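You operate a simulated robot arm through the tools that you are given. There is no shell and no other tool. Be economical: measure what you need, move in short steps, check, and stop when the job is done.

You are at the controls of a simulated two-armed robot. One attempt, no reset.

## Task
Pick up the socket wrench from the top of the long bench with one hand, pass it to the other hand and put it on the top of the wide box.

Only the result counts: the job must be done as asked and must still hold three seconds after the hand-in. Knocking over, shifting, dropping, spilling or breaking anything else fails it.

## Robot
Two 7-joint arms with four-finger grippers on one trunk, on a base that drives. Base frame: it is fixed to the floor where the robot stands at the start and does not move with it; the origin is under the middle of the robot, x ahead of it, y to its left, z up; the surface under the hand at the start is at about z = 880. Units: mm, rad, N and s.
The left shoulder is at the start at [40, 181, 1130], the right one opposite. With the tool pointing down near the work surface each hand reaches from about 320 to 840 mm from the robot's upright axis, wherever it stands, measured 20 degrees to its own side. Places, roughly: top of the wide box [-1100, 1100, 500]. Payload 3.67 kg a hand.
The TCP of each hand is the grasp point between the finger pads, 28 mm short of the fingertips. In the tool frame z runs along the fingers and y along their closing line. Largest opening 112 mm; the body of the gripper starts 73 mm behind the TCP.
Orientation is told as [roll, pitch, yaw] about the base's x, y, z axes, in that order, counted from this pose: with the fingers straight down and closing along the base's y, the tool's x points along the base's -x, its y along +y and its z along -z.

## Interface
- The arms move only by the tool nudge_tool. It takes "left_increments", "right_increments" or both (then of equal length, played together; a hand with none holds still); each is a list of rows, each a list of 7 numbers: the shift along the base's x, y, z in units of 200 mm (1.0 is 200 mm), then the turn, a rotation vector about the base's x, y, z in units of 45 degrees (1.0 is 45 degrees), then the opening in per cent of the stroke, from 0 (shut) to 100 (fully open). In form: [[dx, dy, dz, ax, ay, az, fingers], ...]. A call has 1 to 12 rows; each row is the pose to reach, as a shift and turn from the pose commanded when the call began. A call with a number of a shift or a turn outside -1 to 1 is refused whole. A row lasts 0.2 s, in which the tool goes at most 50 mm and 0.15 rad; a call with a longer step from one row to the next is refused whole, and so is a gripper value outside its range. Where a pose cannot be reached the arm comes as near as it can. A force on the tool above 40 N (or 10 N above the force at the start of the call, whichever is more), or a blocked arm, ends the call early, and 0.2 s more pass. Each finger halts on what it meets, pressing with about 41 N; the grip force reading is that of the motor and also rises with nothing between the fingers. The clock runs only during rows and for 0.2 s after the last one: add rows that repeat a pose to give the fingers time. The reply holds the time, the measured pose of the TCP, the force on the tool along the base axes, the opening and the grip force, in the units named above and with some noise, with the torque about the TCP (base axes, N m) and any sound that the robot's microphone picked up.
- Cameras (640 x 400 px; columns grow to the right, rows downward): "scene" is now at [107.8, -27.7, 1379.7]; the picture's right is [-0.27, -0.96, 0.00], its down [-0.38, 0.11, -0.92] and it looks along [0.88, -0.25, -0.40] (base axes); focal length 276 px, centre (320, 200). "left" rides on the left gripper at [60, 18, -104] in its tool frame; the picture's right is [-0.29, 0.96, 0.00], its down [-0.80, -0.24, -0.55] and it looks along [-0.53, -0.16, 0.83] (tool axes); focal length 234 px, centre (320, 200). "right" rides on the right gripper at [60, -18, -104] in its tool frame; the picture's right is [0.29, 0.96, 0.00], its down [-0.80, 0.24, -0.55] and it looks along [-0.53, 0.16, 0.83] (tool axes); focal length 234 px, centre (320, 200). There is no depth. A picture from a camera that has moved, and an enlarged one, comes with that camera's place and axes in the base frame and with its lens.
- capture(camera): a new picture of that camera. It takes no simulated time.
- move_column(by): slides the trunk up (or, below 0, down) by that many mm; the arms and the scene camera ride with it, the base frame stays. It gives what a move gives, with no picture.
- steer(legs): drives the robot by 1 to 6 legs, each [ahead, left, turn to the left] in mm, mm and rad, along the robot's own axes; the way and the turn of a leg run together, so that a leg with both is an arc; at most 1500 mm and 3.142 rad a leg. The arms and the cameras ride along, it lands a little off, and it stops where it bumps. It gives what a move gives.
- pan_tilt(pan, tilt): turns the head with the scene camera to pan (to the left, within 1.501 rad either way) and tilt (down, from -0.506 to 1.204), counted from straight ahead of the robot. It gives what a move gives.
- zoom(camera, box): a new picture of the part [left, top, right, bottom] of that camera's present view, enlarged. It takes no simulated time.
- sign_off(): hands the job in; it is judged then, once.

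Go step by step. Nothing tells you exact positions but the pictures and the camera data: compare them with the known pose of the tool, close in by small moves and look again before you grip or let go. The budget is 120 turns and 92 pictures, counting those below and the enlarged ones. Unless the task says otherwise, let go and move clear before handing in, and close with one line.

The tools are called after "Request:" as name(argument=value, ...) on one line, values as JSON. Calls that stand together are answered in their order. nudge_tool: Moves the arms, as the interface text tells. Its arguments: {"type":"object","properties":{"left_increments":{"type":"array","items":{"type":"array","items":{"type":"number"}}},"right_increments":{"type":"array","items":{"type":"array","items":{"type":"number"}}}},"required":[]} The other tools are called the same way: move_column (by) slides the trunk up or down; steer (legs) drives the base; pan_tilt (pan, tilt) turns the head that bears the scene camera; capture (camera) takes a picture; zoom (camera, box) takes an enlarged picture of a part of a camera's view; sign_off () hands the job in.

At the start:

```text
time: 0.0
left_position: [418.6, 92.0, 1122.8]
left_ee_rot: [0.001, 0.0, 0.002]
left_force: [1.2, 0.5, -0.3]
left_torque: [0.04, 0.01, -0.02]
left_gripper_width: 111.9
left_gripper_force: 0.0
right_position: [456.4, -364.0, 1209.9]
right_ee_rot: [0.0, 0.001, -0.001]
right_force: [0.2, -0.6, -0.6]
right_torque: [0.01, 0.04, -0.01]
right_gripper_width: 112.0
right_gripper_force: 0.1
trunk travel left (down, up): [-250.0, 264.0]
robot x, y, heading: [0.4, -4.0, 0.001]
head pan, tilt: [-0.279, 0.407]
```

scene: 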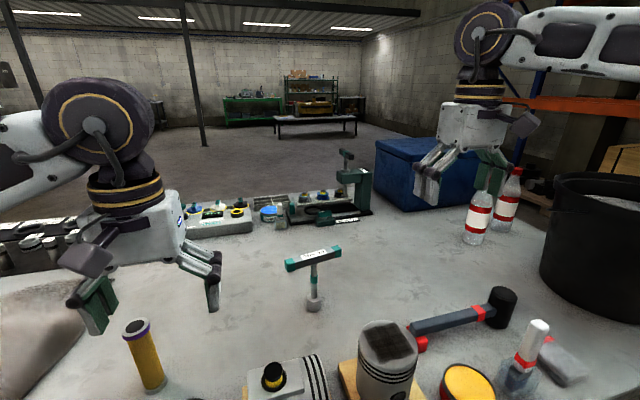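
right: 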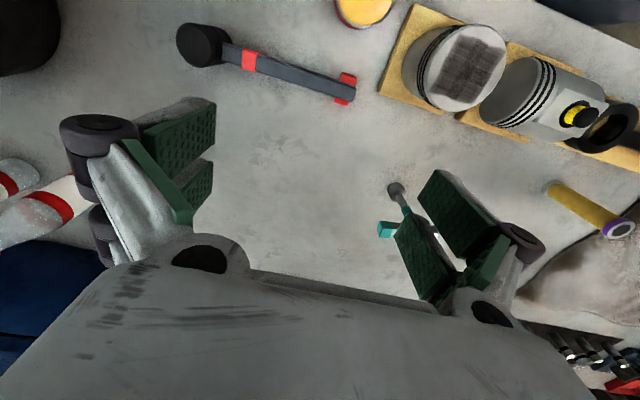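
left: 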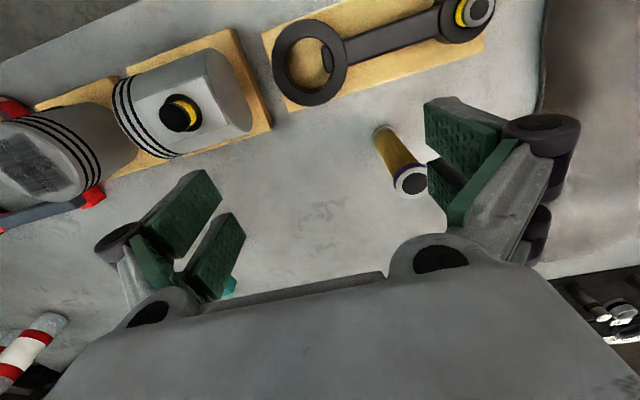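

The T-shaped tool standing upright mid-bench, near [593, -148, 880], looks like the socket wrench. I'll zoom in to check that and its details.

Request:
zoom(camera="scene", box=[250, 220, 378, 320])

Request:
zoom(camera="scene", box=[180, 140, 400, 277])

Request:
zoom(camera="right", box=[340, 150, 500, 250])

```text
4.00 times, centred on (314, 270) of scene
camera zoom: at [107.8, -27.7, 1379.7], right [-0.27, -0.96, 0.0], down [-0.38, 0.11, -0.92], along [0.88, -0.25, -0.4], focal length 1102 px, centre (344, -80)
```

zoom: 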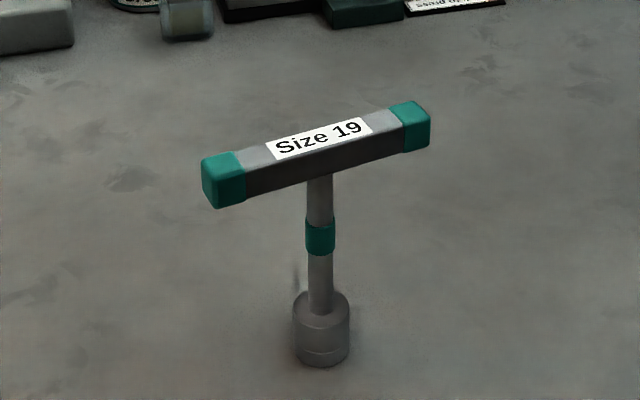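

```text
2.91 times, centred on (290, 208) of scene
camera zoom: at [107.8, -27.7, 1379.7], right [-0.27, -0.96, 0.0], down [-0.38, 0.11, -0.92], along [0.88, -0.25, -0.4], focal length 802 px, centre (407, 175)
```

zoom: 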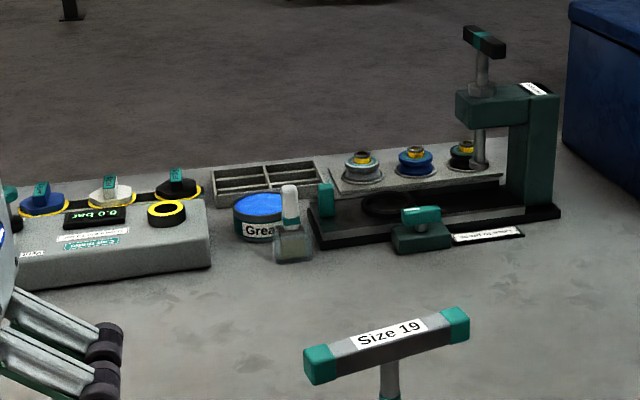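

```text
4.00 times, centred on (420, 200) of right
camera zoom: at [397.2, -382.1, 1314.5], right [-0.29, 0.96, 0.0], down [0.8, 0.24, 0.55], along [0.53, 0.16, -0.83], focal length 937 px, centre (-80, 200)
```

zoom: 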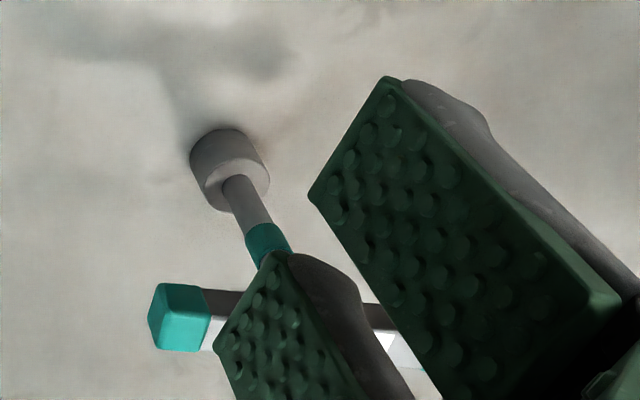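

The "Size 19" T-handle wrench stands at about [593, -150], with its bar on top at about z 1015–1030 running along y. Right hand will grip the stem at 45° from the robot side, and left hand will then take the bar from above. I'll start by tilting the right hand.

Request:
nudge_tool(right_increments=[[0.0, 0.08, 0, 0, -0.1667, 0, 100], [0.0, 0.16, 0, 0, -0.3333, 0, 80], [0, 0.24, 0, 0, -0.5, 0, 60], [0, 0.32, 0, 0, -0.6667, 0, 45], [0, 0.4, 0, 0, -0.8333, 0, 45], [0, 0.5, 0, 0, -1, 0, 45], [0, 0.5, 0, 0, -1, 0, 45]])

Request:
nudge_tool(right_increments=[[0.05, 0.05, -0.05, 0, 0, 0.185, 45], [0.1, 0.1, -0.1, 0, 0, 0.37, 45], [0.15, 0.2, -0.15, 0, 0, 0.555, 45], [0.15, 0.3, -0.2, 0, 0, 0.555, 45], [0.15, 0.35, -0.2, 0, 0, 0.555, 45]])

Request:
capture(camera="right")

Request:
capture(camera="scene")

```text
time: 1.6
left_position: [418.5, 92.7, 1122.7]
left_ee_rot: [0.0, -0.001, 0.002]
left_force: [0.1, -0.1, -0.4]
left_torque: [0.02, -0.02, -0.03]
left_gripper_width: 111.9
left_gripper_force: 0.1
right_position: [456.9, -263.4, 1209.6]
right_ee_rot: [0.002, -0.786, -0.001]
right_force: [-0.1, -0.5, -0.5]
right_torque: [0.0, -0.03, 0.01]
right_gripper_width: 50.2
right_gripper_force: 0.1
trunk travel left (down, up): [-250.0, 264.0]
robot x, y, heading: [-0.3, 1.2, -0.004]
head pan, tilt: [-0.279, 0.407]
```

```text
time: 2.8
left_position: [419.4, 90.6, 1123.5]
left_ee_rot: [0.0, -0.001, 0.001]
left_force: [0.2, 0.1, 0.5]
left_torque: [-0.02, -0.02, -0.03]
left_gripper_width: 112.0
left_gripper_force: 0.1
right_position: [487.7, -192.5, 1170.0]
right_ee_rot: [0.001, -0.785, 0.438]
right_force: [-1.1, 0.2, 0.7]
right_torque: [-0.01, 0.01, -0.01]
right_gripper_width: 50.3
right_gripper_force: 0.1
trunk travel left (down, up): [-250.0, 264.0]
robot x, y, heading: [1.6, -2.8, -0.0]
head pan, tilt: [-0.279, 0.407]
```

```text
85 pictures are left
camera right: at [389.5, -258.3, 1202.0], right [-0.59, 0.78, -0.2], down [0.05, 0.29, 0.96], along [0.81, 0.55, -0.21], focal length 234 px, centre (320, 200)
```

right: 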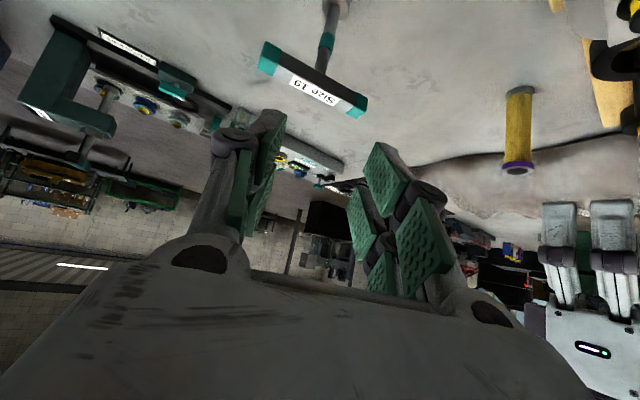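

```text
84 pictures are left
camera scene: at [107.8, -27.6, 1379.7], right [-0.28, -0.96, 0.0], down [-0.38, 0.11, -0.92], along [0.88, -0.25, -0.4], focal length 276 px, centre (320, 200)
```

scene: 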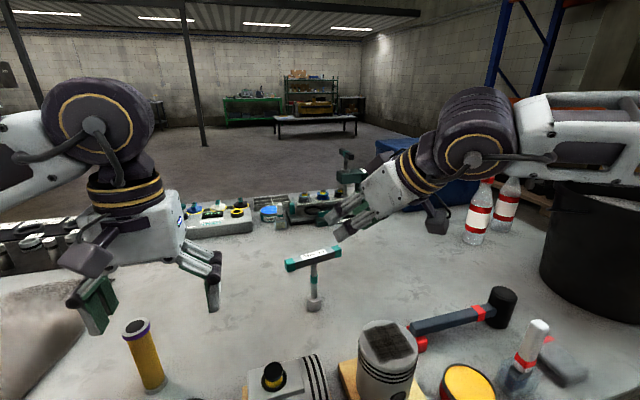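

The right view refines the bar's centre to about (598, -155), yawed about 11° from y. I'll descend to the pre-grasp point and check.

Request:
nudge_tool(right_increments=[[0.05, 0.015, -0.2, 0, 0, 0, 45], [0.1, 0.03, -0.4, 0, 0, 0, 45], [0.17, 0.05, -0.58, 0, 0, 0, 45], [0.255, 0.065, -0.745, 0, 0, 0, 45], [0.255, 0.065, -0.745, 0, 0, 0, 45]])

Request:
capture(camera="right")

Request:
zoom(camera="scene", box=[240, 180, 480, 330])

Request:
capture(camera="left")

```text
time: 4.0
left_position: [417.7, 91.4, 1124.0]
left_ee_rot: [0.0, 0.0, 0.003]
left_force: [0.2, 0.2, 0.0]
left_torque: [0.0, -0.06, -0.01]
left_gripper_width: 112.3
left_gripper_force: 0.1
right_position: [538.5, -181.8, 1020.9]
right_ee_rot: [0.0, -0.787, 0.436]
right_force: [0.1, 0.3, 0.0]
right_torque: [0.01, -0.02, -0.04]
right_gripper_width: 50.5
right_gripper_force: 0.1
trunk travel left (down, up): [-250.0, 264.0]
robot x, y, heading: [0.3, -2.9, 0.004]
head pan, tilt: [-0.279, 0.407]
```

```text
83 pictures are left
camera right: at [440.8, -247.2, 1052.8], right [-0.59, 0.78, -0.2], down [0.05, 0.29, 0.96], along [0.81, 0.55, -0.21], focal length 234 px, centre (320, 200)
```

right: 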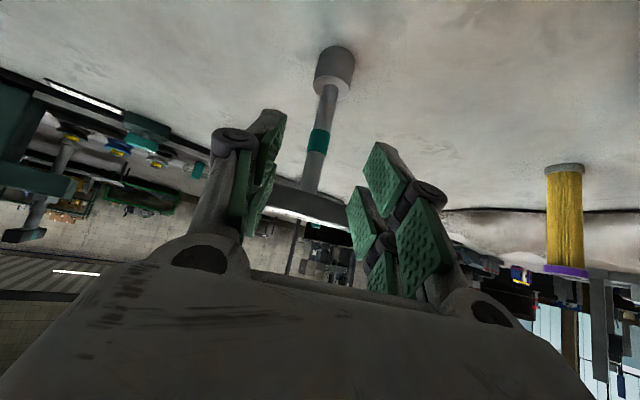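

```text
2.67 times, centred on (360, 255) of scene
camera zoom: at [106.7, -27.9, 1379.8], right [-0.28, -0.96, 0.0], down [-0.38, 0.11, -0.92], along [0.88, -0.25, -0.39], focal length 735 px, centre (213, 53)
```

zoom: 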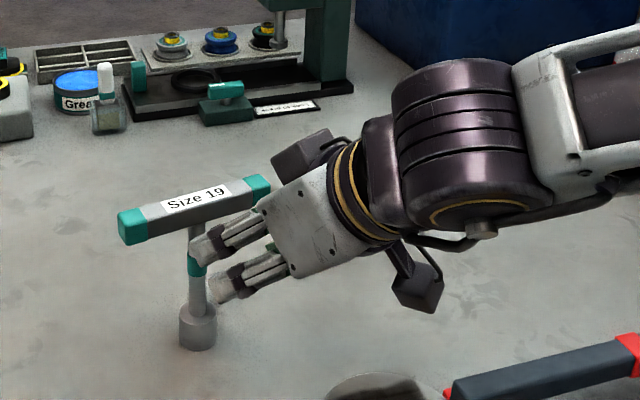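

```text
81 pictures are left
camera left: at [357.0, 110.4, 1227.5], right [0.29, 0.96, 0.0], down [0.8, -0.24, 0.55], along [0.53, -0.16, -0.83], focal length 234 px, centre (320, 200)
```

left: 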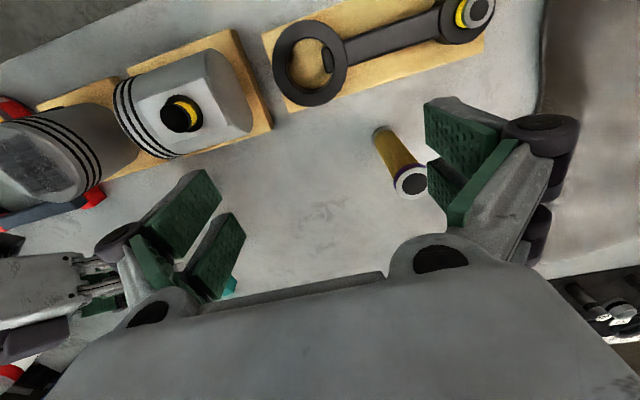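

The stem's teal band sits right on the approach line. I'll advance 90 mm along the fingers and check before closing.

Request:
nudge_tool(right_increments=[[0.072, 0.034, -0.0795, 0, 0, 0, 45], [0.144, 0.0675, -0.159, 0, 0, 0, 45], [0.216, 0.101, -0.239, 0, 0, 0, 45], [0.288, 0.135, -0.318, 0, 0, 0, 45], [0.288, 0.135, -0.318, 0, 0, 0, 45]])

Request:
capture(camera="right")

Request:
zoom(camera="scene", box=[240, 180, 480, 330])

```text
time: 5.2
left_position: [418.3, 92.0, 1125.2]
left_ee_rot: [0.001, 0.0, 0.002]
left_force: [0.0, -0.1, 0.0]
left_torque: [0.01, -0.02, -0.01]
left_gripper_width: 112.1
left_gripper_force: 0.0
right_position: [595.1, -154.2, 957.8]
right_ee_rot: [0.0, -0.786, 0.435]
right_force: [-0.2, 0.2, 1.2]
right_torque: [-0.02, 0.04, -0.02]
right_gripper_width: 50.4
right_gripper_force: 0.0
trunk travel left (down, up): [-250.0, 264.0]
robot x, y, heading: [2.1, 1.1, -0.001]
head pan, tilt: [-0.279, 0.407]
```

```text
80 pictures are left
camera right: at [497.9, -219.4, 988.4], right [-0.59, 0.78, -0.2], down [0.05, 0.29, 0.96], along [0.81, 0.55, -0.21], focal length 234 px, centre (320, 200)
```

right: 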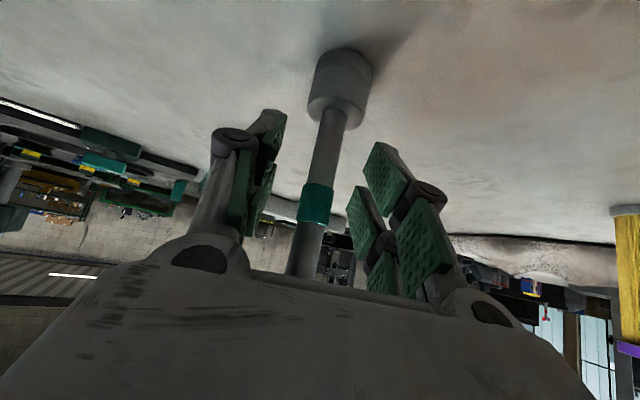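

```text
2.67 times, centred on (360, 255) of scene
camera zoom: at [107.1, -27.9, 1379.8], right [-0.28, -0.96, 0.0], down [-0.38, 0.11, -0.92], along [0.88, -0.25, -0.4], focal length 735 px, centre (213, 53)
```

zoom: 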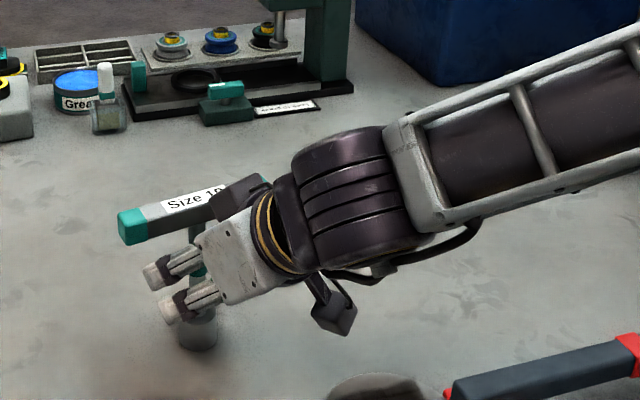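

The stem is between the pads at the TCP. Closing now.

Request:
nudge_tool(right_increments=[[0, 0, 0, 0, 0, 0, 20], [0, 0, 0, 0, 0, 0, 5], [0, 0, 0, 0, 0, 0, 0], [0, 0, 0, 0, 0, 0, 0], [0, 0, 0, 0, 0, 0, 0]])

Request:
nudge_tool(right_increments=[[0, 0, 0.05, 0, 0, 0, 0], [0, 0, 0.15, 0, 0, 0, 0], [0, 0, 0.15, 0, 0, 0, 0]])

Request:
capture(camera="right")

Request:
zoom(camera="scene", box=[240, 180, 480, 330])

```text
time: 6.4
left_position: [420.3, 92.3, 1123.0]
left_ee_rot: [0.0, 0.0, 0.002]
left_force: [-0.6, 0.0, -0.3]
left_torque: [-0.01, 0.03, -0.05]
left_gripper_width: 112.1
left_gripper_force: 0.1
right_position: [597.2, -153.5, 957.6]
right_ee_rot: [0.001, -0.786, 0.434]
right_force: [0.1, -0.7, 0.5]
right_torque: [-0.07, -0.03, 0.01]
right_gripper_width: 13.7
right_gripper_force: 40.9
trunk travel left (down, up): [-250.0, 264.0]
robot x, y, heading: [1.3, 1.4, -0.001]
head pan, tilt: [-0.279, 0.407]
```

```text
time: 7.2
left_position: [418.6, 91.1, 1122.3]
left_ee_rot: [0.0, 0.002, 0.001]
left_force: [0.6, -0.6, -0.3]
left_torque: [0.01, 0.01, 0.0]
left_gripper_width: 111.9
left_gripper_force: 0.0
right_position: [597.4, -154.7, 986.4]
right_ee_rot: [0.003, -0.786, 0.437]
right_force: [-0.7, 0.4, -3.0]
right_torque: [-0.02, -0.02, 0.02]
right_gripper_width: 13.6
right_gripper_force: 41.0
trunk travel left (down, up): [-250.0, 264.0]
robot x, y, heading: [0.0, 0.3, -0.0]
head pan, tilt: [-0.279, 0.407]
```

```text
78 pictures are left
camera right: at [499.0, -219.8, 1018.0], right [-0.59, 0.78, -0.2], down [0.06, 0.29, 0.96], along [0.81, 0.55, -0.21], focal length 234 px, centre (320, 200)
```

right: 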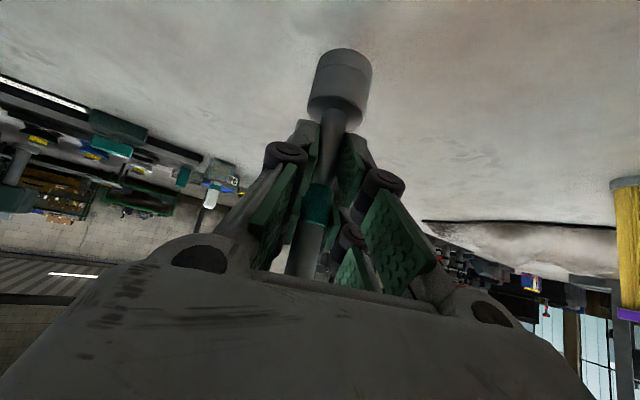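

```text
2.67 times, centred on (360, 255) of scene
camera zoom: at [108.7, -28.2, 1379.6], right [-0.28, -0.96, 0.0], down [-0.38, 0.11, -0.92], along [0.88, -0.25, -0.4], focal length 735 px, centre (213, 53)
```

zoom: 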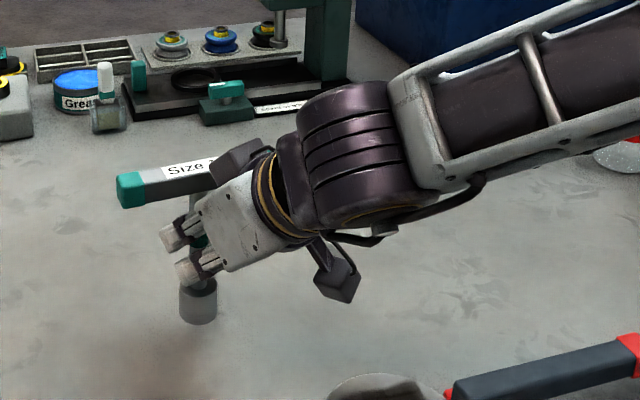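

Wrench is in hand (about 0.3 kg). I'll raise the right hand, swing the left hand clear and turn its jaws to close across the bar.

Request:
nudge_tool(left_increments=[[0, 0.12, 0.1, 0, 0, -0.1667, 100], [0, 0.25, 0.2, 0, 0, -0.3333, 100], [0, 0.4, 0.3, 0, 0, -0.5, 100], [0, 0.55, 0.4, 0, 0, -0.6667, 100], [0, 0.7, 0.5, 0, 0, -0.8333, 100], [0, 0.8, 0.6, 0, 0, -1, 100], [0, 0.8, 0.6, 0, 0, -1, 100]], right_increments=[[0, 0, 0.1, 0, 0, 0, 0], [0, 0, 0.2, 0, 0, 0, 0], [0, 0, 0.3, 0, 0, 0, 0], [0, 0, 0.4, 0, 0, 0, 0], [0, 0, 0.5, 0, 0, 0, 0], [0, 0, 0.6, 0, 0, 0, 0], [0, 0, 0.7, 0, 0, 0, 0]])

Request:
nudge_tool(left_increments=[[0, 0, 0, 0, 0, -0.155, 100], [0, 0, 0, 0, 0, -0.31, 100], [0, 0, 0, 0, 0, -0.465, 90], [0, 0, 0, 0, 0, -0.62, 75], [0, 0, 0, 0, 0, -0.762, 60], [0, 0, 0, 0, 0, -0.762, 55]], right_increments=[[-0.05, 0.1, 0, 0, 0, 0, 0], [-0.1, 0.2, 0, 0, 0, 0, 0], [-0.15, 0.3, 0, 0, 0, 0, 0], [-0.2, 0.4, 0, 0, 0, 0, 0], [-0.25, 0.5, 0, 0, 0, 0, 0], [-0.25, 0.5, 0, 0, 0, 0, 0]])

Request:
nudge_tool(left_increments=[[0, 0, 0, -0.15, -0.028, 0, 55], [0, 0, 0, -0.3, -0.057, 0, 55], [0, 0, 0, -0.45, -0.085, 0, 55], [0, 0, 0, -0.6, -0.113, 0, 55], [0, 0, 0, -0.75, -0.142, 0, 55], [0, 0, 0, -0.874, -0.165, 0, 55], [0, 0, 0, -0.874, -0.165, 0, 55]])

Request:
pan_tilt(pan=0.1, tilt=0.5)

Request:
capture(camera="scene")

Request:
capture(camera="left")

```text
time: 8.8
left_position: [419.1, 253.0, 1243.1]
left_ee_rot: [-0.001, 0.001, -0.786]
left_force: [0.5, -0.2, -0.4]
left_torque: [0.0, 0.04, 0.01]
left_gripper_width: 111.9
left_gripper_force: 0.0
right_position: [594.8, -153.3, 1128.0]
right_ee_rot: [0.003, -0.783, 0.435]
right_force: [0.2, -0.6, -3.4]
right_torque: [-0.01, 0.0, -0.02]
right_gripper_width: 13.2
right_gripper_force: 40.9
trunk travel left (down, up): [-250.0, 264.0]
robot x, y, heading: [0.2, 1.4, -0.002]
head pan, tilt: [-0.279, 0.407]
```

```text
time: 10.2
left_position: [327.1, 142.7, 1200.6]
left_ee_rot: [0.002, -0.002, -1.38]
left_force: [0.7, 0.0, 0.2]
left_torque: [0.02, -0.01, -0.02]
left_gripper_width: 61.6
left_gripper_force: 0.0
left hand out of reach, approached as far as the arm can: row 1, 2, 3, 4, 5, 6
right_position: [546.8, -53.1, 1128.3]
right_ee_rot: [-0.001, -0.783, 0.437]
right_force: [-0.5, 0.8, -2.9]
right_torque: [-0.01, -0.01, -0.05]
right_gripper_width: 13.7
right_gripper_force: 40.7
trunk travel left (down, up): [-250.0, 264.0]
robot x, y, heading: [2.0, 2.5, 0.004]
head pan, tilt: [-0.279, 0.407]
```

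```text
time: 11.8
left_position: [326.5, 140.8, 1201.1]
left_ee_rot: [-0.003, -0.699, -1.382]
left_force: [-0.3, -0.6, 0.3]
left_torque: [0.04, 0.02, -0.03]
left_gripper_width: 61.9
left_gripper_force: 0.1
right_position: [548.0, -53.3, 1127.9]
right_ee_rot: [0.002, -0.786, 0.436]
right_force: [0.1, 0.2, -2.6]
right_torque: [0.01, 0.02, 0.01]
right_gripper_width: 13.4
right_gripper_force: 40.9
trunk travel left (down, up): [-250.0, 264.0]
robot x, y, heading: [5.2, 1.0, -0.004]
head pan, tilt: [-0.279, 0.407]
```

```text
time: 12.7
left_position: [326.1, 141.7, 1201.8]
left_ee_rot: [-0.001, -0.698, -1.381]
left_force: [-0.3, -0.7, 0.2]
left_torque: [0.01, 0.02, 0.02]
left_gripper_width: 61.5
left_gripper_force: 0.1
right_position: [546.6, -54.4, 1128.0]
right_ee_rot: [-0.001, -0.785, 0.435]
right_force: [-0.4, 0.0, -2.8]
right_torque: [0.01, 0.01, -0.01]
right_gripper_width: 13.7
right_gripper_force: 40.6
trunk travel left (down, up): [-250.0, 264.0]
robot x, y, heading: [-1.5, 0.9, 0.003]
head pan, tilt: [0.099, 0.499]
```

```text
76 pictures are left
camera scene: at [109.7, 6.8, 1371.2], right [0.1, -1.0, 0.0], down [-0.48, -0.05, -0.88], along [0.87, 0.09, -0.48], focal length 276 px, centre (320, 200)
```

scene: 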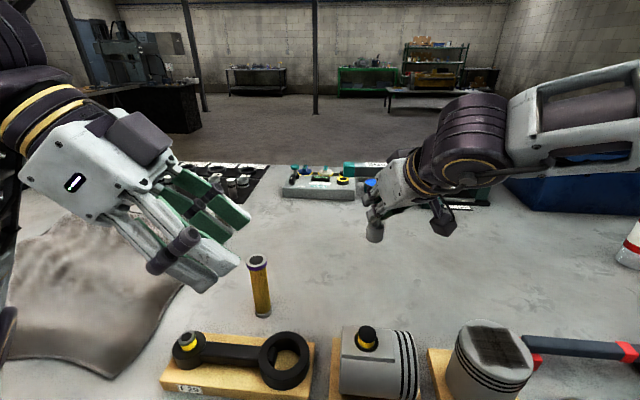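

```text
75 pictures are left
camera left: at [321.9, 256.6, 1242.4], right [0.98, -0.04, 0.18], down [-0.19, -0.29, 0.94], along [0.02, -0.95, -0.3], focal length 234 px, centre (320, 200)
```

left: 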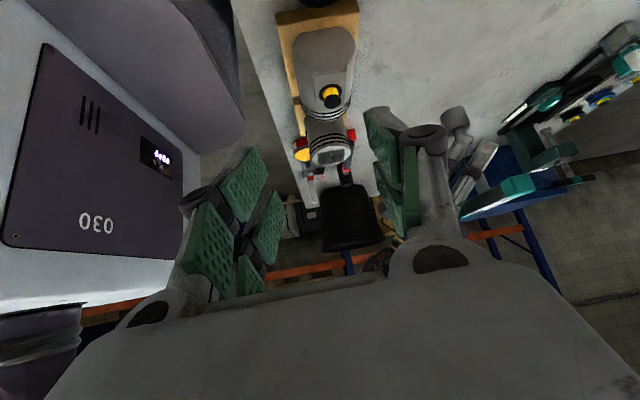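

Left was limited in reach there, but it now has the wanted orientation. I'll bring it to a pre-grasp above the bar's left end, at about (528, 47, 1263).

Request:
nudge_tool(left_increments=[[0.1, 0, 0.1, 0, 0, 0, 55], [0.25, 0, 0.2, 0, 0, 0, 55], [0.4, -0.05, 0.3, 0, 0, 0, 55], [0.6, -0.15, 0.31, 0, 0, 0, 55], [0.8, -0.25, 0.31, 0, 0, 0, 55], [0.9, -0.38, 0.31, 0, 0, 0, 55], [1.0, -0.45, 0.31, 0, 0, 0, 55], [1.0, -0.45, 0.31, 0, 0, 0, 55]])

Request:
capture(camera="scene")

Request:
capture(camera="left")

```text
time: 14.4
left_position: [405.5, 91.1, 1274.4]
left_ee_rot: [-0.005, -0.697, -1.376]
left_force: [0.3, 0.6, 0.1]
left_torque: [-0.02, -0.03, 0.02]
left_gripper_width: 61.5
left_gripper_force: 0.1
left hand out of reach, approached as far as the arm can: row 2, 3, 4, 5, 6, 7, 8
right_position: [546.4, -53.6, 1127.2]
right_ee_rot: [-0.001, -0.783, 0.436]
right_force: [0.2, 0.3, -2.9]
right_torque: [0.0, -0.01, 0.01]
right_gripper_width: 13.4
right_gripper_force: 41.0
trunk travel left (down, up): [-250.0, 264.0]
robot x, y, heading: [-1.2, -0.1, 0.003]
head pan, tilt: [0.099, 0.499]
```

```text
74 pictures are left
camera scene: at [109.6, 6.8, 1371.2], right [0.1, -1.0, 0.0], down [-0.48, -0.05, -0.88], along [0.87, 0.09, -0.48], focal length 276 px, centre (320, 200)
```

scene: 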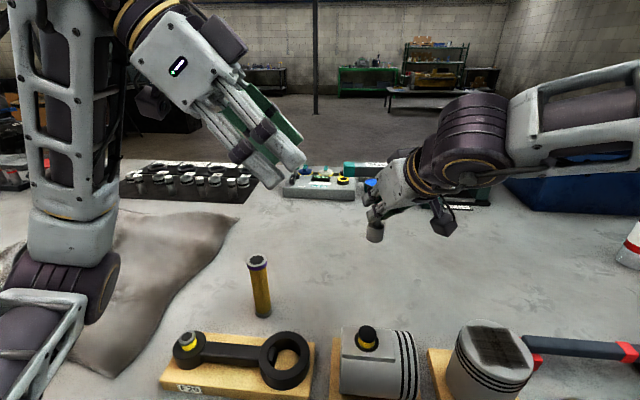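

```text
73 pictures are left
camera left: at [400.3, 205.6, 1314.2], right [0.98, -0.03, 0.18], down [-0.18, -0.29, 0.94], along [0.02, -0.96, -0.3], focal length 234 px, centre (320, 200)
```

left: 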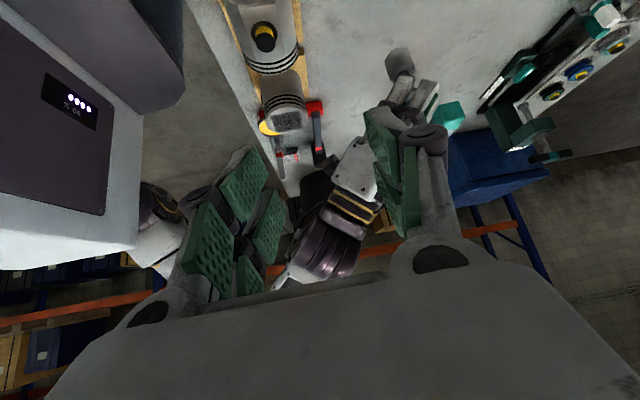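

Left can't reach with that yaw and height. I'll turn the wrench with the right hand 34° further left and 60 mm lower, and turn the left hand by the same amount.

Request:
nudge_tool(right_increments=[[0, 0, -0.06, 0, 0, 0.15, 0], [0, 0, -0.12, 0, 0, 0.3, 0], [0, 0, -0.18, 0, 0, 0.45, 0], [0, 0, -0.24, 0, 0, 0.6, 0], [0, 0, -0.3, 0, 0, 0.755, 0], [0, 0, -0.3, 0, 0, 0.755, 0]], left_increments=[[0, 0.04, 0, 0, 0, 0.15, 55], [0, 0.08, 0, 0, 0, 0.3, 55], [0, 0.12, 0, 0, 0, 0.45, 55], [0, 0.16, 0, 0, 0, 0.6, 55], [0, 0.2, 0, 0, 0, 0.755, 55], [0, 0.2, 0, 0, 0, 0.755, 55]])

Request:
capture(camera="scene")

Request:
capture(camera="left")

```text
time: 15.8
left_position: [404.2, 131.7, 1272.7]
left_ee_rot: [-0.002, -0.7, -0.786]
left_force: [0.7, -0.2, 0.2]
left_torque: [-0.01, 0.02, 0.0]
left_gripper_width: 61.5
left_gripper_force: 0.0
right_position: [539.0, -46.0, 1065.4]
right_ee_rot: [-0.002, -0.783, 1.025]
right_force: [0.1, 0.8, -3.1]
right_torque: [0.13, -0.1, 0.01]
right_gripper_width: 0.0
right_gripper_force: 35.6
right hand out of reach, approached as far as the arm can: row 5, 6
trunk travel left (down, up): [-250.0, 264.0]
robot x, y, heading: [5.8, 2.1, -0.001]
head pan, tilt: [0.099, 0.499]
```

```text
72 pictures are left
camera scene: at [110.2, 7.8, 1370.8], right [0.1, -0.99, 0.0], down [-0.48, -0.05, -0.88], along [0.87, 0.09, -0.48], focal length 276 px, centre (320, 200)
```

scene: 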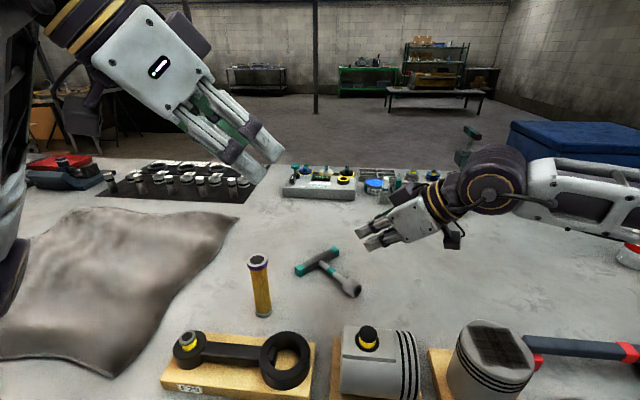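

```text
71 pictures are left
camera left: at [336.2, 224.1, 1314.5], right [0.83, 0.52, 0.18], down [0.01, -0.35, 0.94], along [0.55, -0.78, -0.3], focal length 234 px, centre (320, 200)
```

left: 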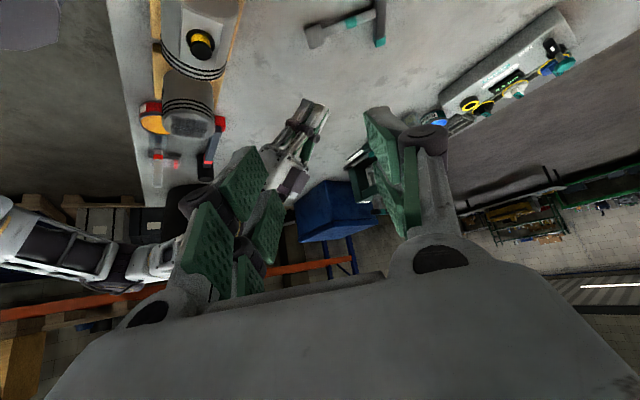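

The wrench slipped out of the right hand and now lies on the bench, with nothing else appearing disturbed. I'll look closely to re-plan the pickup.

Request:
zoom(camera="scene", box=[256, 225, 384, 305])

Request:
zoom(camera="left", box=[280, 0, 420, 88])

```text
5.00 times, centred on (320, 265) of scene
camera zoom: at [110.2, 7.8, 1370.8], right [0.1, -0.99, 0.0], down [-0.48, -0.05, -0.88], along [0.87, 0.09, -0.48], focal length 1378 px, centre (320, -125)
```

zoom: 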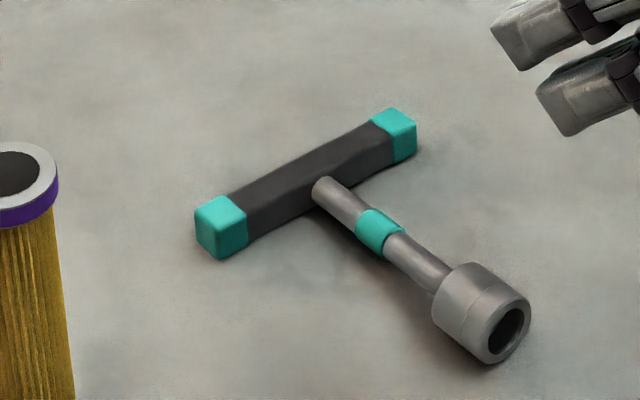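

```text
4.55 times, centred on (350, 44) of left
camera zoom: at [336.2, 224.1, 1314.5], right [0.83, 0.52, 0.18], down [0.01, -0.35, 0.94], along [0.55, -0.78, -0.3], focal length 1064 px, centre (184, 909)
```

zoom: 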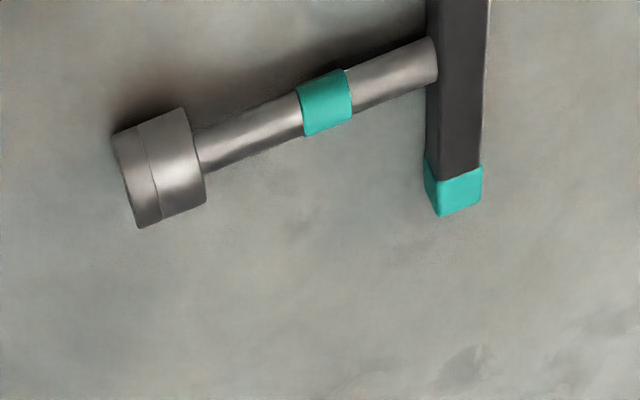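

The wrench lies flat: bar from (614,109) to (694,27), socket end near (551,-30), stem at 43.6° yaw. I'll regrip the stem with the right hand nearly vertical at about (600,17), its balance point. First I'll reorient at a safe height.

Request:
nudge_tool(right_increments=[[0, 0, 0.1, 0, 0, -0.112, 10], [0, 0, 0.2, 0, 0, -0.224, 25], [0, 0, 0.25, 0, 0, -0.336, 40], [0, 0, 0.25, 0, 0, -0.336, 50]])

Request:
nudge_tool(right_increments=[[0.05, 0.05, 0, -0.107, 0.113, 0, 50], [0.1, 0.1, 0, -0.215, 0.225, 0, 50], [0.15, 0.15, 0, -0.322, 0.338, 0, 50], [0.2, 0.2, 0, -0.43, 0.45, 0, 50], [0.25, 0.28, 0, -0.537, 0.563, 0, 50], [0.25, 0.28, 0, -0.537, 0.563, 0, 50]])

Request:
capture(camera="right")

Request:
capture(camera="scene")

```text
time: 16.9
left_position: [404.2, 130.7, 1273.6]
left_ee_rot: [-0.002, -0.698, -0.789]
left_force: [0.1, -0.3, 0.2]
left_torque: [-0.03, -0.02, 0.01]
left_gripper_width: 61.6
left_gripper_force: 0.1
right_position: [538.9, -45.2, 1116.4]
right_ee_rot: [0.001, -0.785, 0.762]
right_force: [0.5, 0.2, 0.1]
right_torque: [0.02, -0.01, 0.03]
right_gripper_width: 55.9
right_gripper_force: 0.1
trunk travel left (down, up): [-250.0, 264.0]
robot x, y, heading: [3.0, -1.6, 0.001]
head pan, tilt: [0.099, 0.499]
```

```text
time: 18.2
left_position: [403.7, 130.2, 1274.1]
left_ee_rot: [-0.001, -0.699, -0.789]
left_force: [0.5, -0.1, 0.3]
left_torque: [-0.02, 0.01, -0.02]
left_gripper_width: 61.7
left_gripper_force: 0.2
right_position: [559.7, -27.4, 1114.1]
right_ee_rot: [0.002, -0.356, 0.763]
right_force: [0.3, -0.1, -0.4]
right_torque: [0.01, 0.03, -0.01]
right_gripper_width: 56.1
right_gripper_force: 0.0
right hand out of reach, approached as far as the arm can: row 4, 5, 6
trunk travel left (down, up): [-250.0, 264.0]
robot x, y, heading: [-1.7, 0.0, -0.002]
head pan, tilt: [0.099, 0.499]
```

```text
68 pictures are left
camera right: at [504.8, -104.7, 1190.6], right [-0.86, 0.51, -0.1], down [0.24, 0.55, 0.8], along [0.46, 0.66, -0.59], focal length 234 px, centre (320, 200)
```

right: 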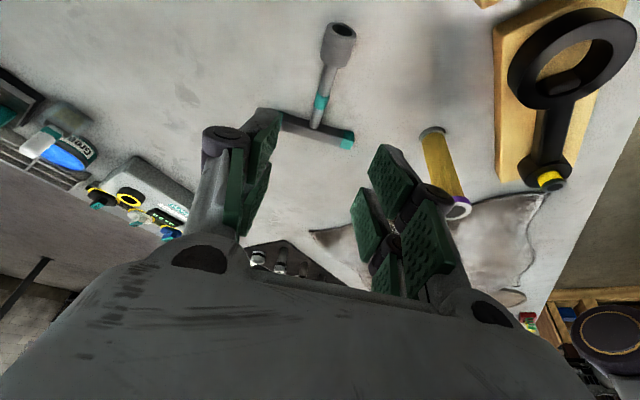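

```text
67 pictures are left
camera scene: at [110.3, 6.8, 1371.1], right [0.1, -1.0, 0.0], down [-0.48, -0.05, -0.88], along [0.87, 0.09, -0.48], focal length 276 px, centre (320, 200)
```

scene: 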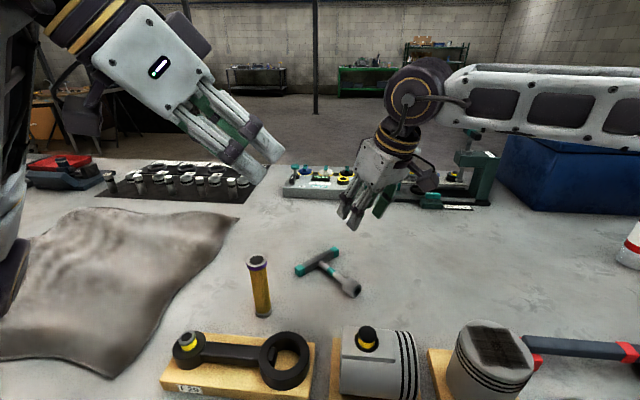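

The right arm hits its limit high up. It should be better lower, so I'll go down to about z 1000 while finishing the tilt.

Request:
nudge_tool(right_increments=[[0.0, 0.0, -0.15, 0, 0, 0, 50], [0.0, 0.0, -0.3, 0, 0, 0, 50], [0.05, 0.05, -0.4, -0.053, 0.056, 0, 50], [0.1, 0.1, -0.5, -0.106, 0.111, 0, 50], [0.18, 0.2, -0.57, -0.159, 0.167, 0, 50], [0.18, 0.2, -0.57, -0.159, 0.167, 0, 50]])

Request:
capture(camera="right")

```text
time: 19.6
left_position: [403.3, 130.0, 1273.2]
left_ee_rot: [-0.002, -0.697, -0.79]
left_force: [-0.5, -0.1, 0.3]
left_torque: [0.03, 0.0, 0.02]
left_gripper_width: 61.8
left_gripper_force: 0.1
right_position: [558.9, -50.6, 1006.4]
right_ee_rot: [0.004, -0.178, 0.763]
right_force: [0.1, -0.3, -1.1]
right_torque: [-0.01, -0.01, -0.02]
right_gripper_width: 56.1
right_gripper_force: 0.1
right hand out of reach, approached as far as the arm can: row 3, 4, 5, 6
trunk travel left (down, up): [-250.0, 264.0]
robot x, y, heading: [0.9, -1.7, -0.005]
head pan, tilt: [0.099, 0.499]
```

```text
66 pictures are left
camera right: at [515.0, -117.5, 1097.5], right [-0.87, 0.5, -0.05], down [0.33, 0.65, 0.69], along [0.37, 0.58, -0.72], focal length 234 px, centre (320, 200)
```

right: 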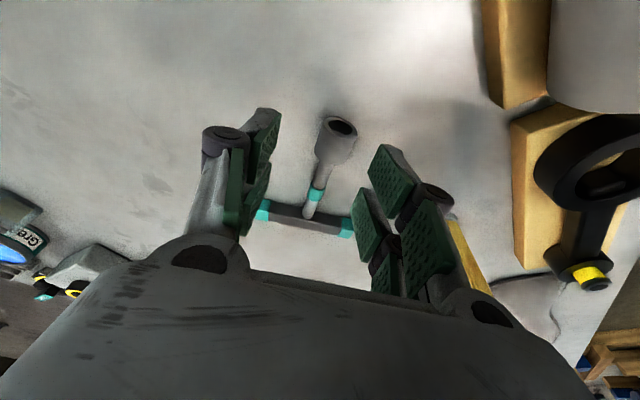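

Orientation is right but the position falls short. I'll shift the base 100 mm left, away from any contact with the bench.

Request:
steer(legs=[[0, 100, 0]])

Request:
capture(camera="scene")

```text
time: 20.8
left_position: [402.6, 230.9, 1273.6]
left_ee_rot: [-0.002, -0.698, -0.789]
left_force: [-0.3, 0.0, -1.2]
left_torque: [-0.01, -0.02, -0.06]
left_gripper_width: 61.8
left_gripper_force: 0.1
right_position: [558.7, 51.1, 1005.3]
right_ee_rot: [0.003, -0.179, 0.762]
right_force: [0.2, 0.7, 0.3]
right_torque: [-0.03, 0.01, 0.04]
right_gripper_width: 56.1
right_gripper_force: 0.1
trunk travel left (down, up): [-250.0, 264.0]
robot x, y, heading: [-1.1, 101.3, 0.004]
head pan, tilt: [0.099, 0.499]
```

```text
65 pictures are left
camera scene: at [109.5, 108.5, 1371.2], right [0.1, -1.0, 0.0], down [-0.48, -0.05, -0.88], along [0.87, 0.09, -0.48], focal length 276 px, centre (320, 200)
```

scene: 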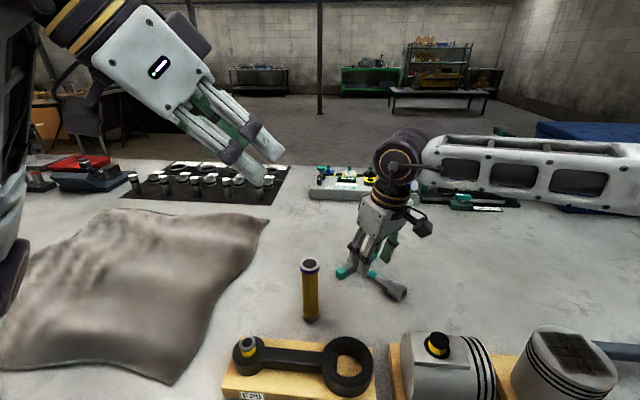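

Request:
nudge_tool(right_increments=[[0.0, -0.12, 0, 0, 0, 0, 50], [0.07, -0.235, -0.0, 0, 0, 0, 50], [0.137, -0.235, -0.0, 0, 0, 0, 50], [0.137, -0.235, 0, 0, 0, 0, 50]])

Request:
capture(camera="right")

Request:
zoom(camera="scene", box=[280, 180, 480, 305])

```text
time: 21.8
left_position: [403.2, 229.6, 1275.2]
left_ee_rot: [-0.002, -0.697, -0.793]
left_force: [-0.7, 0.1, 0.5]
left_torque: [-0.01, 0.02, 0.02]
left_gripper_width: 61.6
left_gripper_force: 0.0
right_position: [586.9, 2.3, 1005.2]
right_ee_rot: [0.003, -0.181, 0.762]
right_force: [-0.1, 0.3, 0.1]
right_torque: [0.02, -0.02, 0.01]
right_gripper_width: 56.0
right_gripper_force: 0.1
trunk travel left (down, up): [-250.0, 264.0]
robot x, y, heading: [3.0, 98.8, 0.004]
head pan, tilt: [0.099, 0.499]
```

```text
64 pictures are left
camera right: at [542.4, -64.6, 1097.3], right [-0.87, 0.5, -0.05], down [0.33, 0.65, 0.69], along [0.37, 0.58, -0.72], focal length 234 px, centre (320, 200)
```

right: 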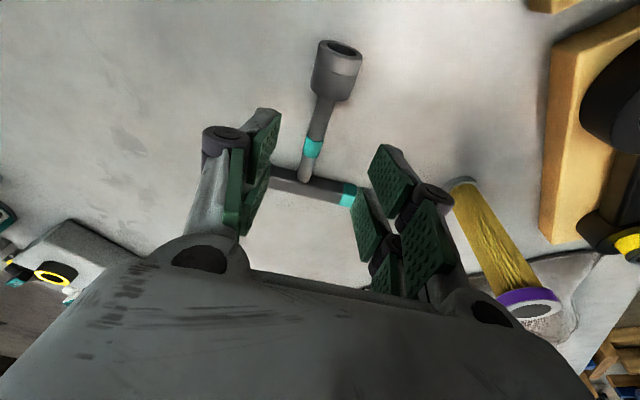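

```text
3.20 times, centred on (380, 242) of scene
camera zoom: at [109.1, 107.0, 1371.2], right [0.1, -1.0, 0.0], down [-0.48, -0.05, -0.88], along [0.87, 0.09, -0.48], focal length 882 px, centre (128, 64)
```

zoom: 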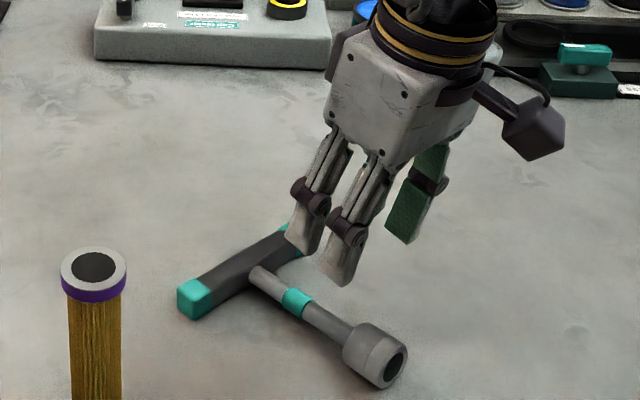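

The stem lies on the approach line. I'll descend along the fingers, nudged slightly toward the teal band.

Request:
nudge_tool(right_increments=[[0.02, 0.02, -0.1, 0, 0, 0, 50], [0.04, 0.04, -0.2, 0, 0, 0, 50], [0.065, 0.06, -0.3, 0, 0, 0, 50], [0.08, 0.075, -0.39, 0, 0, 0, 50], [0.095, 0.09, -0.455, 0, 0, 0, 50], [0.095, 0.09, -0.455, 0, 0, 0, 50]])

Request:
capture(camera="right")

Request:
zoom(camera="scene", box=[300, 200, 460, 300])

```text
time: 23.2
left_position: [403.6, 230.3, 1273.9]
left_ee_rot: [-0.002, -0.698, -0.787]
left_force: [-0.6, 0.4, 0.0]
left_torque: [0.01, 0.02, 0.01]
left_gripper_width: 61.6
left_gripper_force: 0.1
right_position: [596.4, 9.5, 918.5]
right_ee_rot: [0.004, -0.179, 0.762]
right_force: [-0.3, -0.5, -0.6]
right_torque: [0.01, 0.05, 0.01]
right_gripper_width: 56.1
right_gripper_force: 0.0
right hand out of reach, approached as far as the arm can: row 4, 5, 6
trunk travel left (down, up): [-250.0, 264.0]
robot x, y, heading: [-0.5, 98.5, 0.001]
head pan, tilt: [0.099, 0.499]
```

```text
62 pictures are left
camera right: at [551.8, -58.2, 1010.7], right [-0.87, 0.5, -0.05], down [0.33, 0.65, 0.69], along [0.37, 0.58, -0.72], focal length 234 px, centre (320, 200)
```

right: 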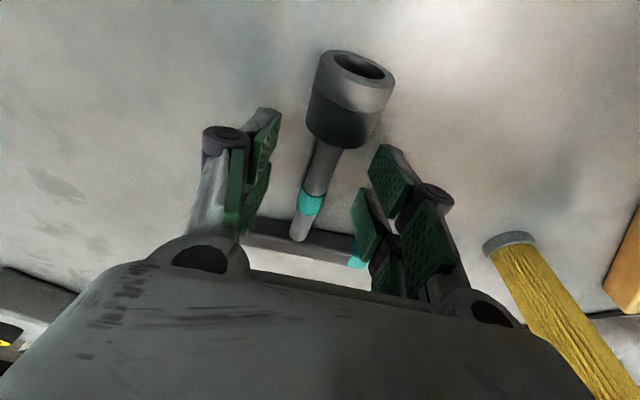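

```text
4.00 times, centred on (380, 250) of scene
camera zoom: at [109.4, 107.8, 1371.2], right [0.1, -1.0, 0.0], down [-0.48, -0.05, -0.88], along [0.87, 0.09, -0.48], focal length 1102 px, centre (80, 0)
```

zoom: 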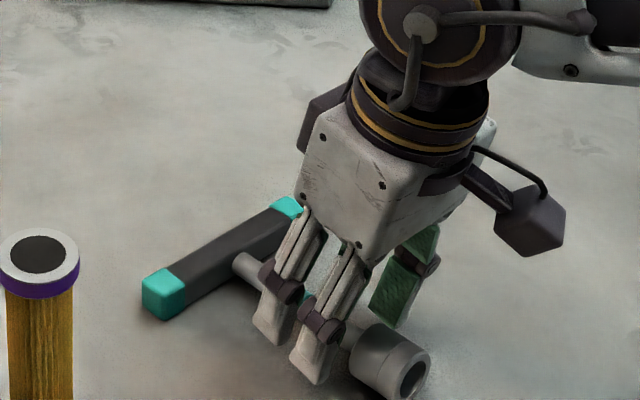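

The arm stopped at z 918; I need the tips about 6 mm lower. I'll use the column for that.

Request:
move_column(by=-6)

Request:
zoom(camera="right", box=[220, 80, 460, 280])

```text
time: 23.8
left_position: [403.5, 231.2, 1268.8]
left_ee_rot: [-0.001, -0.698, -0.788]
left_force: [0.4, 0.5, 0.6]
left_torque: [-0.01, 0.01, 0.0]
left_gripper_width: 61.6
left_gripper_force: 0.1
right_position: [595.6, 7.7, 913.0]
right_ee_rot: [0.003, -0.178, 0.765]
right_force: [-0.6, -0.8, 0.6]
right_torque: [0.01, -0.01, -0.03]
right_gripper_width: 56.1
right_gripper_force: 0.1
trunk travel left (down, up): [-244.0, 270.0]
robot x, y, heading: [-4.0, 101.5, 0.003]
head pan, tilt: [0.099, 0.499]
```

```text
2.00 times, centred on (340, 180) of right
camera zoom: at [551.8, -58.1, 1004.8], right [-0.87, 0.5, -0.05], down [0.33, 0.65, 0.69], along [0.37, 0.58, -0.72], focal length 468 px, centre (280, 240)
```

zoom: 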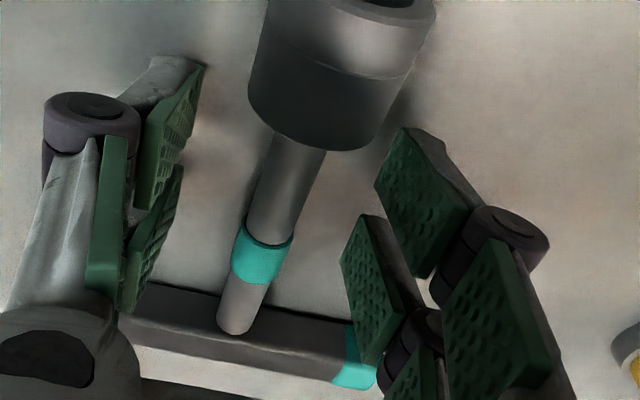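

Request:
nudge_tool(right_increments=[[0.025, 0.024, 0, 0, 0, 0, 50], [0.025, 0.024, 0, 0, 0, 0, 50]])

Request:
zoom(camera="right", box=[220, 80, 460, 280])

```text
time: 24.4
left_position: [403.2, 229.7, 1268.8]
left_ee_rot: [-0.003, -0.699, -0.789]
left_force: [-0.1, 0.2, -0.7]
left_torque: [-0.02, -0.01, 0.01]
left_gripper_width: 61.5
left_gripper_force: 0.1
right_position: [596.1, 9.1, 912.9]
right_ee_rot: [0.004, -0.18, 0.761]
right_force: [-0.2, 0.2, 0.1]
right_torque: [-0.01, -0.02, -0.01]
right_gripper_width: 55.9
right_gripper_force: 0.0
right hand out of reach, approached as far as the arm can: row 1, 2
trunk travel left (down, up): [-244.0, 270.0]
robot x, y, heading: [-1.6, 101.9, 0.002]
head pan, tilt: [0.099, 0.499]
```

```text
2.00 times, centred on (340, 180) of right
camera zoom: at [551.7, -58.1, 1005.0], right [-0.87, 0.5, -0.05], down [0.33, 0.65, 0.69], along [0.37, 0.58, -0.72], focal length 468 px, centre (280, 240)
```

zoom: 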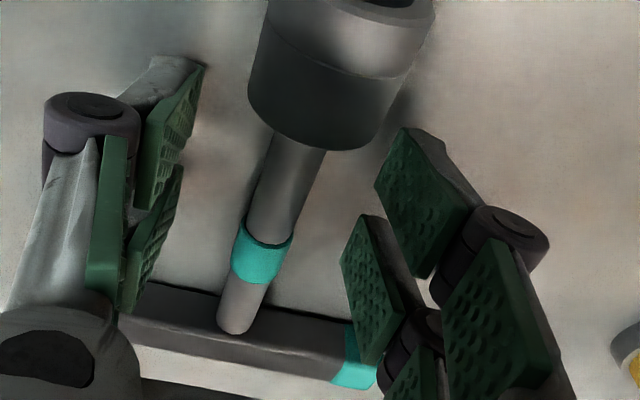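

Request:
steer(legs=[[6, 6, 0]])

Request:
zoom(camera="right", box=[220, 80, 460, 280])

```text
time: 25.1
left_position: [407.3, 234.9, 1269.0]
left_ee_rot: [-0.001, -0.697, -0.791]
left_force: [0.7, -0.1, 0.0]
left_torque: [0.0, 0.02, 0.02]
left_gripper_width: 61.4
left_gripper_force: 0.2
right_position: [600.7, 13.2, 913.5]
right_ee_rot: [0.004, -0.182, 0.76]
right_force: [-0.5, 0.4, 0.2]
right_torque: [-0.01, -0.04, 0.02]
right_gripper_width: 55.8
right_gripper_force: 0.1
trunk travel left (down, up): [-244.0, 270.0]
robot x, y, heading: [8.2, 106.6, -0.001]
head pan, tilt: [0.099, 0.499]
```

```text
2.00 times, centred on (340, 180) of right
camera zoom: at [556.7, -53.2, 1005.3], right [-0.87, 0.5, -0.05], down [0.33, 0.64, 0.69], along [0.37, 0.58, -0.72], focal length 468 px, centre (280, 240)
```

zoom: 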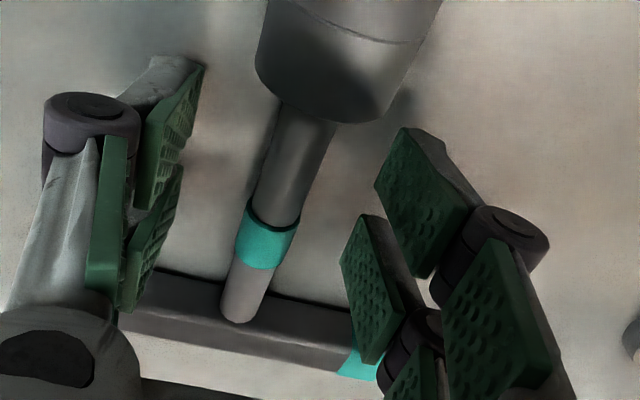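

Request:
nudge_tool(right_increments=[[0, 0, 0, 0, 0, 0, 30], [0, 0, 0, 0, 0, 0, 10], [0, 0, 0, 0, 0, 0, 0], [0, 0, 0, 0, 0, 0, 0], [0, 0, 0, 0, 0, 0, 0]])

Request:
zoom(camera="right", box=[220, 80, 460, 280])

```text
time: 26.3
left_position: [409.0, 237.0, 1268.5]
left_ee_rot: [-0.003, -0.697, -0.791]
left_force: [-0.1, 0.2, 0.6]
left_torque: [-0.01, -0.01, -0.03]
left_gripper_width: 61.4
left_gripper_force: 0.2
right_position: [601.1, 14.8, 912.1]
right_ee_rot: [0.004, -0.181, 0.761]
right_force: [1.3, -0.4, 3.0]
right_torque: [0.11, 0.04, 0.1]
right_gripper_width: 14.5
right_gripper_force: 41.1
trunk travel left (down, up): [-244.0, 270.0]
robot x, y, heading: [6.7, 106.6, 0.002]
head pan, tilt: [0.099, 0.499]
```

```text
2.00 times, centred on (340, 180) of right
camera zoom: at [557.5, -52.6, 1005.3], right [-0.87, 0.5, -0.05], down [0.33, 0.65, 0.69], along [0.37, 0.58, -0.72], focal length 468 px, centre (280, 240)
```

zoom: 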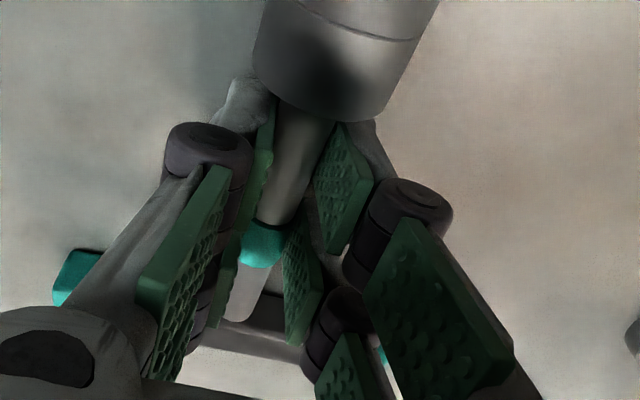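

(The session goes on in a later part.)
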